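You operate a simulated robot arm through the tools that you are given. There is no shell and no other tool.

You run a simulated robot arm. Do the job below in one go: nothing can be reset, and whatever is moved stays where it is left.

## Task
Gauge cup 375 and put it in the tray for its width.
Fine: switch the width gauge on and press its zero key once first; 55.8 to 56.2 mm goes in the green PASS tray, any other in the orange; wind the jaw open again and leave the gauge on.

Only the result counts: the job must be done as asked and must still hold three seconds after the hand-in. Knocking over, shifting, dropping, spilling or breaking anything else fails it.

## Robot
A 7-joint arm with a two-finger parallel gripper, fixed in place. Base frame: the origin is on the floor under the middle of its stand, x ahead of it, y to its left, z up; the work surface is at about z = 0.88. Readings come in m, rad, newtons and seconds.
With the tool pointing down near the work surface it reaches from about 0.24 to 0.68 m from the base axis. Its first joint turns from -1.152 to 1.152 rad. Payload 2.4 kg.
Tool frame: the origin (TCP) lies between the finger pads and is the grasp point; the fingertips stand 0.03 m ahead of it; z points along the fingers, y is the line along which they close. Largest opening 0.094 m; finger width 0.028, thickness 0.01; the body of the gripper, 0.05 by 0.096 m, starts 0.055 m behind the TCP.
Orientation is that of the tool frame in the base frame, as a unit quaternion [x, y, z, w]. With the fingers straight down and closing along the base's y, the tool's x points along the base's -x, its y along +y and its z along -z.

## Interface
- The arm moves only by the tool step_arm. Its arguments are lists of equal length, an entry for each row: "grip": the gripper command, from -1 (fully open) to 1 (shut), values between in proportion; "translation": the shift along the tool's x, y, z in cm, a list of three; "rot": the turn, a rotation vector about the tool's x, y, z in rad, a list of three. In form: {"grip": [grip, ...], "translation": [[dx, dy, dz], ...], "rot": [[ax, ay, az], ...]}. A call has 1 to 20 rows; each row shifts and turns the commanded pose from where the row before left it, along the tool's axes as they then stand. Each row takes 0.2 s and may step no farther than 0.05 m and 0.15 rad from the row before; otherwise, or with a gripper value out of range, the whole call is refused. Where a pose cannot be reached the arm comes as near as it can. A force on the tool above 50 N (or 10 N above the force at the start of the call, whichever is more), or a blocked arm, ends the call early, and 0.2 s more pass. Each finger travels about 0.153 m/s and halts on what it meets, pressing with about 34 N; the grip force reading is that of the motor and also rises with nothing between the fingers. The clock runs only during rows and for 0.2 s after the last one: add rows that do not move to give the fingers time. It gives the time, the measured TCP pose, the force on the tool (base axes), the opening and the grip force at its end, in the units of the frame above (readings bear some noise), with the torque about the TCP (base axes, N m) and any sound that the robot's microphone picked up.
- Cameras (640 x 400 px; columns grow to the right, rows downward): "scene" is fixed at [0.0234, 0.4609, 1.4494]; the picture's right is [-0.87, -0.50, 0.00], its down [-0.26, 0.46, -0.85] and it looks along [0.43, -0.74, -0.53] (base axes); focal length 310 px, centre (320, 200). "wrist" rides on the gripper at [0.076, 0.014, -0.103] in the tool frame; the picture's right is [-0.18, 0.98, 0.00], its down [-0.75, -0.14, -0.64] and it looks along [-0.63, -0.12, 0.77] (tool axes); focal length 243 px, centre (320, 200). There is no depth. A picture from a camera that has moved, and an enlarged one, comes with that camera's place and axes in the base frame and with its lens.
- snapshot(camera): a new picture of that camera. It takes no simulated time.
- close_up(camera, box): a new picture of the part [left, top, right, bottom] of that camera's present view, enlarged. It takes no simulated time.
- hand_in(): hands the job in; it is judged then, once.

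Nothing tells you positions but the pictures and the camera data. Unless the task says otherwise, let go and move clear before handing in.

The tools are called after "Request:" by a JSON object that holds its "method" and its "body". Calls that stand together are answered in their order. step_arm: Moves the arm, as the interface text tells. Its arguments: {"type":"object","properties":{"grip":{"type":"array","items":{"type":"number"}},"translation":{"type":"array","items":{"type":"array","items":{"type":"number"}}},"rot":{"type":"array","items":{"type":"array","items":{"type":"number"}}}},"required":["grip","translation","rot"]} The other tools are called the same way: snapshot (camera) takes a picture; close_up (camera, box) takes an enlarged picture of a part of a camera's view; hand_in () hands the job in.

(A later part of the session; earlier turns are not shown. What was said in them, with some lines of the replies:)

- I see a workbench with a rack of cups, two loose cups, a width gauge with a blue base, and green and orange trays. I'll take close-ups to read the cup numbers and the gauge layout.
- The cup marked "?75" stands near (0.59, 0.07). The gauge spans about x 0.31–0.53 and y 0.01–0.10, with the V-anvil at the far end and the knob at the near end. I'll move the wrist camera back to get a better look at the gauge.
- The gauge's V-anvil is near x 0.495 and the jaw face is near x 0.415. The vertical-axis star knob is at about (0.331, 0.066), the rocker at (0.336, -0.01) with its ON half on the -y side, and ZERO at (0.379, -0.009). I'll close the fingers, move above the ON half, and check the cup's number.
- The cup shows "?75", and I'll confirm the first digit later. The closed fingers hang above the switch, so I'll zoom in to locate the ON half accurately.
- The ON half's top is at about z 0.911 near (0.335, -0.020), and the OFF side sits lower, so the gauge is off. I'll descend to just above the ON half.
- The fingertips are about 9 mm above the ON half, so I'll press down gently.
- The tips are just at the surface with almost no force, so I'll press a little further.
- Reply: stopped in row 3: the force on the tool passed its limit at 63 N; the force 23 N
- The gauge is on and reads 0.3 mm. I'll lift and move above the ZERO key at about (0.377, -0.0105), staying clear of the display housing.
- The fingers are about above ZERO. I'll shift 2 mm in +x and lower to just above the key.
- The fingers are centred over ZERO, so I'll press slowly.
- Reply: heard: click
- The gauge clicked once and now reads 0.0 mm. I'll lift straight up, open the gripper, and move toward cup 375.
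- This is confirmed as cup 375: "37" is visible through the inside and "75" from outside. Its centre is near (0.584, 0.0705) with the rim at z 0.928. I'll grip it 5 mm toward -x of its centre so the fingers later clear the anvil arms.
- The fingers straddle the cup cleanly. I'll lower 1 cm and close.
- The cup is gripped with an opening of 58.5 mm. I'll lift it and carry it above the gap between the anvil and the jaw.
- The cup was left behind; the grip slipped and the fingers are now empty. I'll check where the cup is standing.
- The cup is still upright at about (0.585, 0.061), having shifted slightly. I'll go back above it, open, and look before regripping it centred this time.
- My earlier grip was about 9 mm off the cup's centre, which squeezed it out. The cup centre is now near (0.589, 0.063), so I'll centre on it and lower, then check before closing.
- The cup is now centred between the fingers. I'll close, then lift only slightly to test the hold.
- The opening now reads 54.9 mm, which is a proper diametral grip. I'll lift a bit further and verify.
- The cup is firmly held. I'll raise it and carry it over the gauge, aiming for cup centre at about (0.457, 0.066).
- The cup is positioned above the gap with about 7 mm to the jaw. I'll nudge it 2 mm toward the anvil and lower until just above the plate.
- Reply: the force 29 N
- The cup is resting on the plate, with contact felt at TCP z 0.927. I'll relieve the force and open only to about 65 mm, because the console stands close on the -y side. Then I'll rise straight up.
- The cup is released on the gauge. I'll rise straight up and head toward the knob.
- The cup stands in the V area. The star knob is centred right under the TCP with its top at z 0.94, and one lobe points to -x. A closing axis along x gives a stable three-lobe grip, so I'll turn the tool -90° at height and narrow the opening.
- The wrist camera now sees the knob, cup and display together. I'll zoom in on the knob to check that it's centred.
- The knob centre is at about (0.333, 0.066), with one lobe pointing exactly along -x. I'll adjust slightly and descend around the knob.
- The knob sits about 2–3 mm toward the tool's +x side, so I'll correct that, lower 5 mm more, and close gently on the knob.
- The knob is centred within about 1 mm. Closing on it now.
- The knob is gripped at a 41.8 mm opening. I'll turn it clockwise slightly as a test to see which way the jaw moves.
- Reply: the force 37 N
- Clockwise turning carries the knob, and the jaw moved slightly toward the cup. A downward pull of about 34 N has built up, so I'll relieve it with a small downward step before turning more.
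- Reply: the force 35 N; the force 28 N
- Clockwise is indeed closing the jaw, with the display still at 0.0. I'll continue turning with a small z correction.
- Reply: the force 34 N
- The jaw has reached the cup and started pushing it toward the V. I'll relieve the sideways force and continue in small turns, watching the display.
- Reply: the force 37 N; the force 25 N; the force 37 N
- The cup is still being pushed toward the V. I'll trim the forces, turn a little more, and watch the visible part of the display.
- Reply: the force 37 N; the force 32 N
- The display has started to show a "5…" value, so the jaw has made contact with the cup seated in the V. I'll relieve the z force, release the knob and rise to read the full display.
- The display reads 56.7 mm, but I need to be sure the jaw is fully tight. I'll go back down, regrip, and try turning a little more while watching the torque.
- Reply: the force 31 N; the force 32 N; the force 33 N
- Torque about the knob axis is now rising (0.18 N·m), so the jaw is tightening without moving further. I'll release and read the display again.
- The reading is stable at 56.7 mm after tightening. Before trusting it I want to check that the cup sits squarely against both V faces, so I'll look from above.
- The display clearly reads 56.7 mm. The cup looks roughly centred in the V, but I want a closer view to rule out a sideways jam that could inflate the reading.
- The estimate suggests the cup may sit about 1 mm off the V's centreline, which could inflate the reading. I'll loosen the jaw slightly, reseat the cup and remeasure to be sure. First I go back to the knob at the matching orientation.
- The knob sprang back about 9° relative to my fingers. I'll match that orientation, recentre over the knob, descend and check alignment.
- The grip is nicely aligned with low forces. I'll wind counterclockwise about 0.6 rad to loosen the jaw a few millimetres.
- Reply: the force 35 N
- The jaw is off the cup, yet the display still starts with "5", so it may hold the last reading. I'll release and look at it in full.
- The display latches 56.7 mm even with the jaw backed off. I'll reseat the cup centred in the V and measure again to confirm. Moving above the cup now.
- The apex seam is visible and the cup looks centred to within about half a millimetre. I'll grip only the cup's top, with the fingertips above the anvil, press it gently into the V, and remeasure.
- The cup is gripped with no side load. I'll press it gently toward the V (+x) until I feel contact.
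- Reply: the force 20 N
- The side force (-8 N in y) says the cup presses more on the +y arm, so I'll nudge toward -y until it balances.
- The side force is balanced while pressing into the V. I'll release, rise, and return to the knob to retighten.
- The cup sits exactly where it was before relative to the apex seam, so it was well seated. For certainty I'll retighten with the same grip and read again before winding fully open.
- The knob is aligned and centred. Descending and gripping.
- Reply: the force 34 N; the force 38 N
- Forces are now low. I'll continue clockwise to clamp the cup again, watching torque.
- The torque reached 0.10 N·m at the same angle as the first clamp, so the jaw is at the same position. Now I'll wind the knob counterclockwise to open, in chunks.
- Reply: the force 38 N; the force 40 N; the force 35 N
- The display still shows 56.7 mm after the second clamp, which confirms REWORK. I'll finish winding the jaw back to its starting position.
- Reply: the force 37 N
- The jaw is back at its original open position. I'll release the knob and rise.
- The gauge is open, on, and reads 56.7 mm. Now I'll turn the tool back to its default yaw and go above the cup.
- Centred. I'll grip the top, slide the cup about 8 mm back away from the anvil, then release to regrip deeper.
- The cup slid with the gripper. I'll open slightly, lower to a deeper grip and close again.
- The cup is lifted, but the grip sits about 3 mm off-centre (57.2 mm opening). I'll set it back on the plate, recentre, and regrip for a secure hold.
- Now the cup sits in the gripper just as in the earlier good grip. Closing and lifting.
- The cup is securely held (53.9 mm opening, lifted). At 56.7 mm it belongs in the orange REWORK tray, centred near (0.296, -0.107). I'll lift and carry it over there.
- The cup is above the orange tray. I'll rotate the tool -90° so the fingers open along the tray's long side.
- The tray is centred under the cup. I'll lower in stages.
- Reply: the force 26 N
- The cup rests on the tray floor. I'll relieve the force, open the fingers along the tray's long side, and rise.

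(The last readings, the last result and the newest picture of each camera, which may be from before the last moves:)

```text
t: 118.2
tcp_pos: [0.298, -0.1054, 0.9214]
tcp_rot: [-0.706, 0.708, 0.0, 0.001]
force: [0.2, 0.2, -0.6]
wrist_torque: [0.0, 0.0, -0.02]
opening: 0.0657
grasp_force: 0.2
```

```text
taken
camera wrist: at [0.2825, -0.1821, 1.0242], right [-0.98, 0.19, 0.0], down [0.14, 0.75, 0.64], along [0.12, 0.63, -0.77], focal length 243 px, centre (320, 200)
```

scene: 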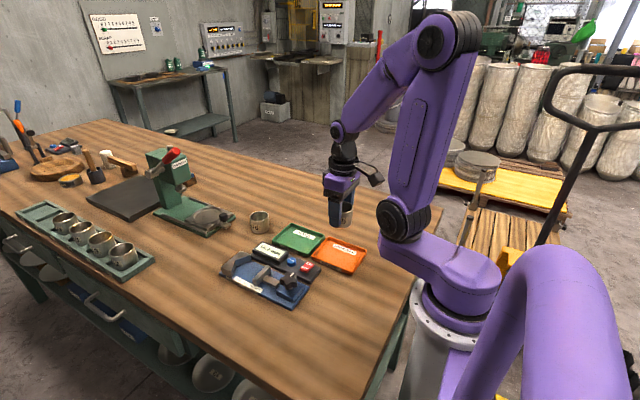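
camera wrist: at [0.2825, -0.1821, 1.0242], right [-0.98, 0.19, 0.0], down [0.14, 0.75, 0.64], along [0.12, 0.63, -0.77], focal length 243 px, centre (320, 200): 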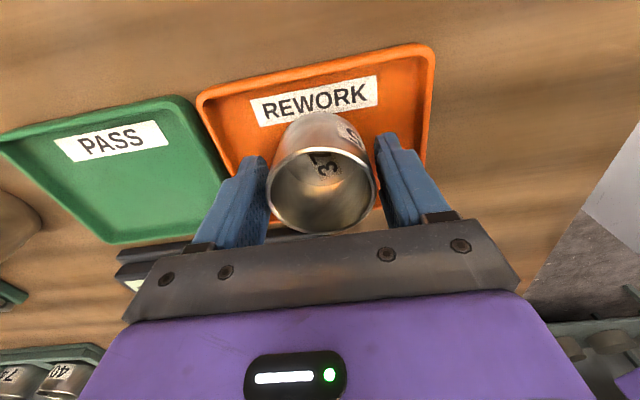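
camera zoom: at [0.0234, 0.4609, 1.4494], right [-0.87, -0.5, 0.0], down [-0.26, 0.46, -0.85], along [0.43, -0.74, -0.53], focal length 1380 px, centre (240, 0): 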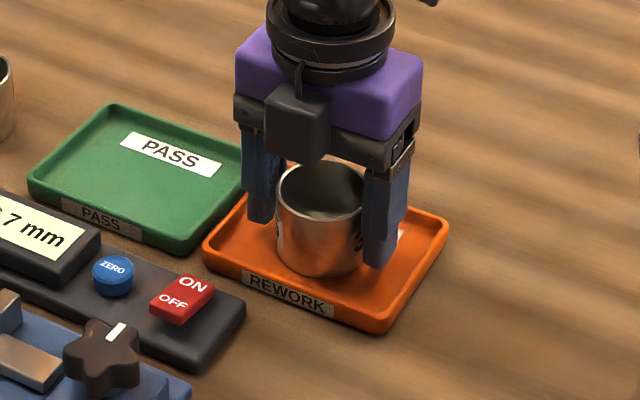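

The fingers are clear of the cup on both sides. Rising straight up and away.

Request:
{"method": "step_arm", "body": {"grip": [-0.4, -0.4, -0.4, -0.4, -0.4, -0.4, -0.4], "translation": [[0, 0, -1.5], [0, 0, -3], [0, 0, -4], [0, 0, -4], [0, 0, -4], [0, 0, -3], [0, 0, 0]], "rot": [[0, 0, 0], [0, 0, 0], [0, 0, 0], [0, 0, 0], [0, 0, 0], [0, 0, 0], [0, 0, 0]]}}

Request:
{"method": "snapshot", "body": {"camera": "scene"}}

Request:
{"method": "close_up", "body": {"camera": "scene", "box": [210, 210, 386, 310]}}

Request:
{"method": "snapshot", "body": {"camera": "wrist"}}

```text
t: 119.8
tcp_pos: [0.298, -0.1071, 1.1171]
tcp_rot: [-0.706, 0.708, -0.001, 0.001]
force: [0.0, -0.4, 0.8]
wrist_torque: [-0.01, 0.0, 0.0]
opening: 0.066
grasp_force: 0.1
```

```text
taken
```

scene: 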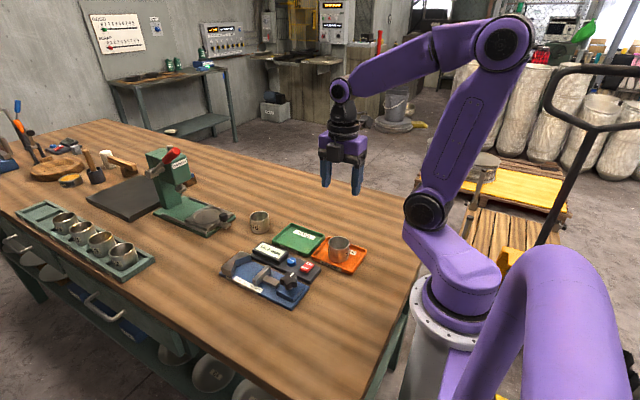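

```text
3.64 times, centred on (298, 260) of scene
camera zoom: at [0.0234, 0.4609, 1.4494], right [-0.87, -0.5, 0.0], down [-0.26, 0.46, -0.85], along [0.43, -0.74, -0.53], focal length 1129 px, centre (400, -18)
```

zoom: 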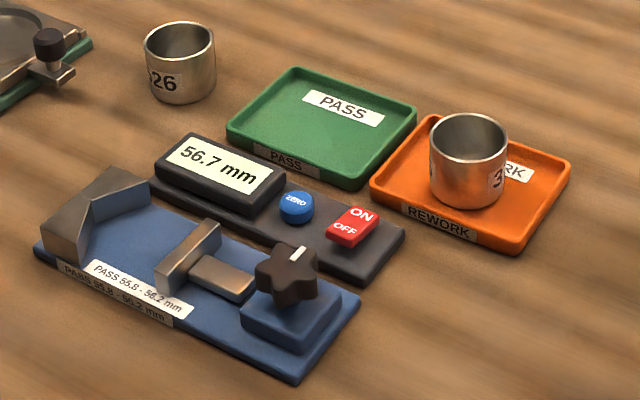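

```text
taken
camera wrist: at [0.2827, -0.1817, 1.2185], right [-0.98, 0.19, 0.0], down [0.14, 0.75, 0.64], along [0.12, 0.63, -0.77], focal length 243 px, centre (320, 200)
```

wrist: 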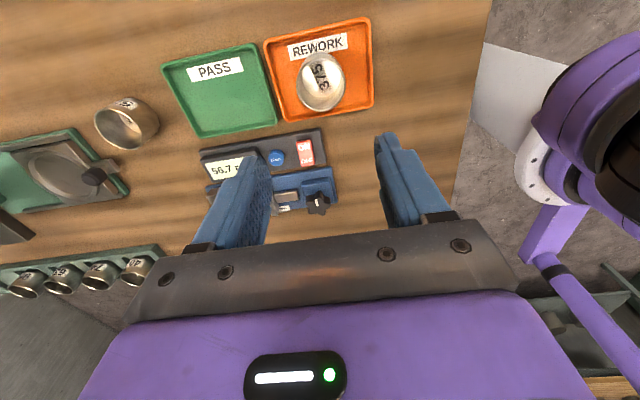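

Cup 375 stands upright in the orange REWORK tray. The gauge is on and reads 56.7 mm, the jaw is wound back to where it started, and the arm is clear. Nothing else has moved, so I'm handing in.

Request:
{"method": "hand_in", "body": {}}

```text
The job is handed in.
```

Cup 375 measured 56.7 mm, outside the 55.8–56.2 mm range, so I put it in the orange REWORK tray, where it stands upright. The job is handed in, but I have not seen a verdict.

- **Gauge setup:** I switched the gauge on (it read 0.3 mm) and pressed zero once, which brought it to 0.0 mm.
- **Measurement:** I clamped the cup twice, pressing it back into the V-shaped stop in between because I suspected it sat slightly off-centre. The display read 56.7 mm both times. It holds its last value when the jaw opens, so the second reading is not fully independent. The knob did tighten at about the same angle both times, which supports it.
- **Jaw and gauge:** The jaw is wound back to its starting position, and the gauge is still on.
- **Slipped grip:** My first attempt to pick up the cup slipped. The cup slid about 1 cm on the bench but stayed upright, and nothing else was touched.
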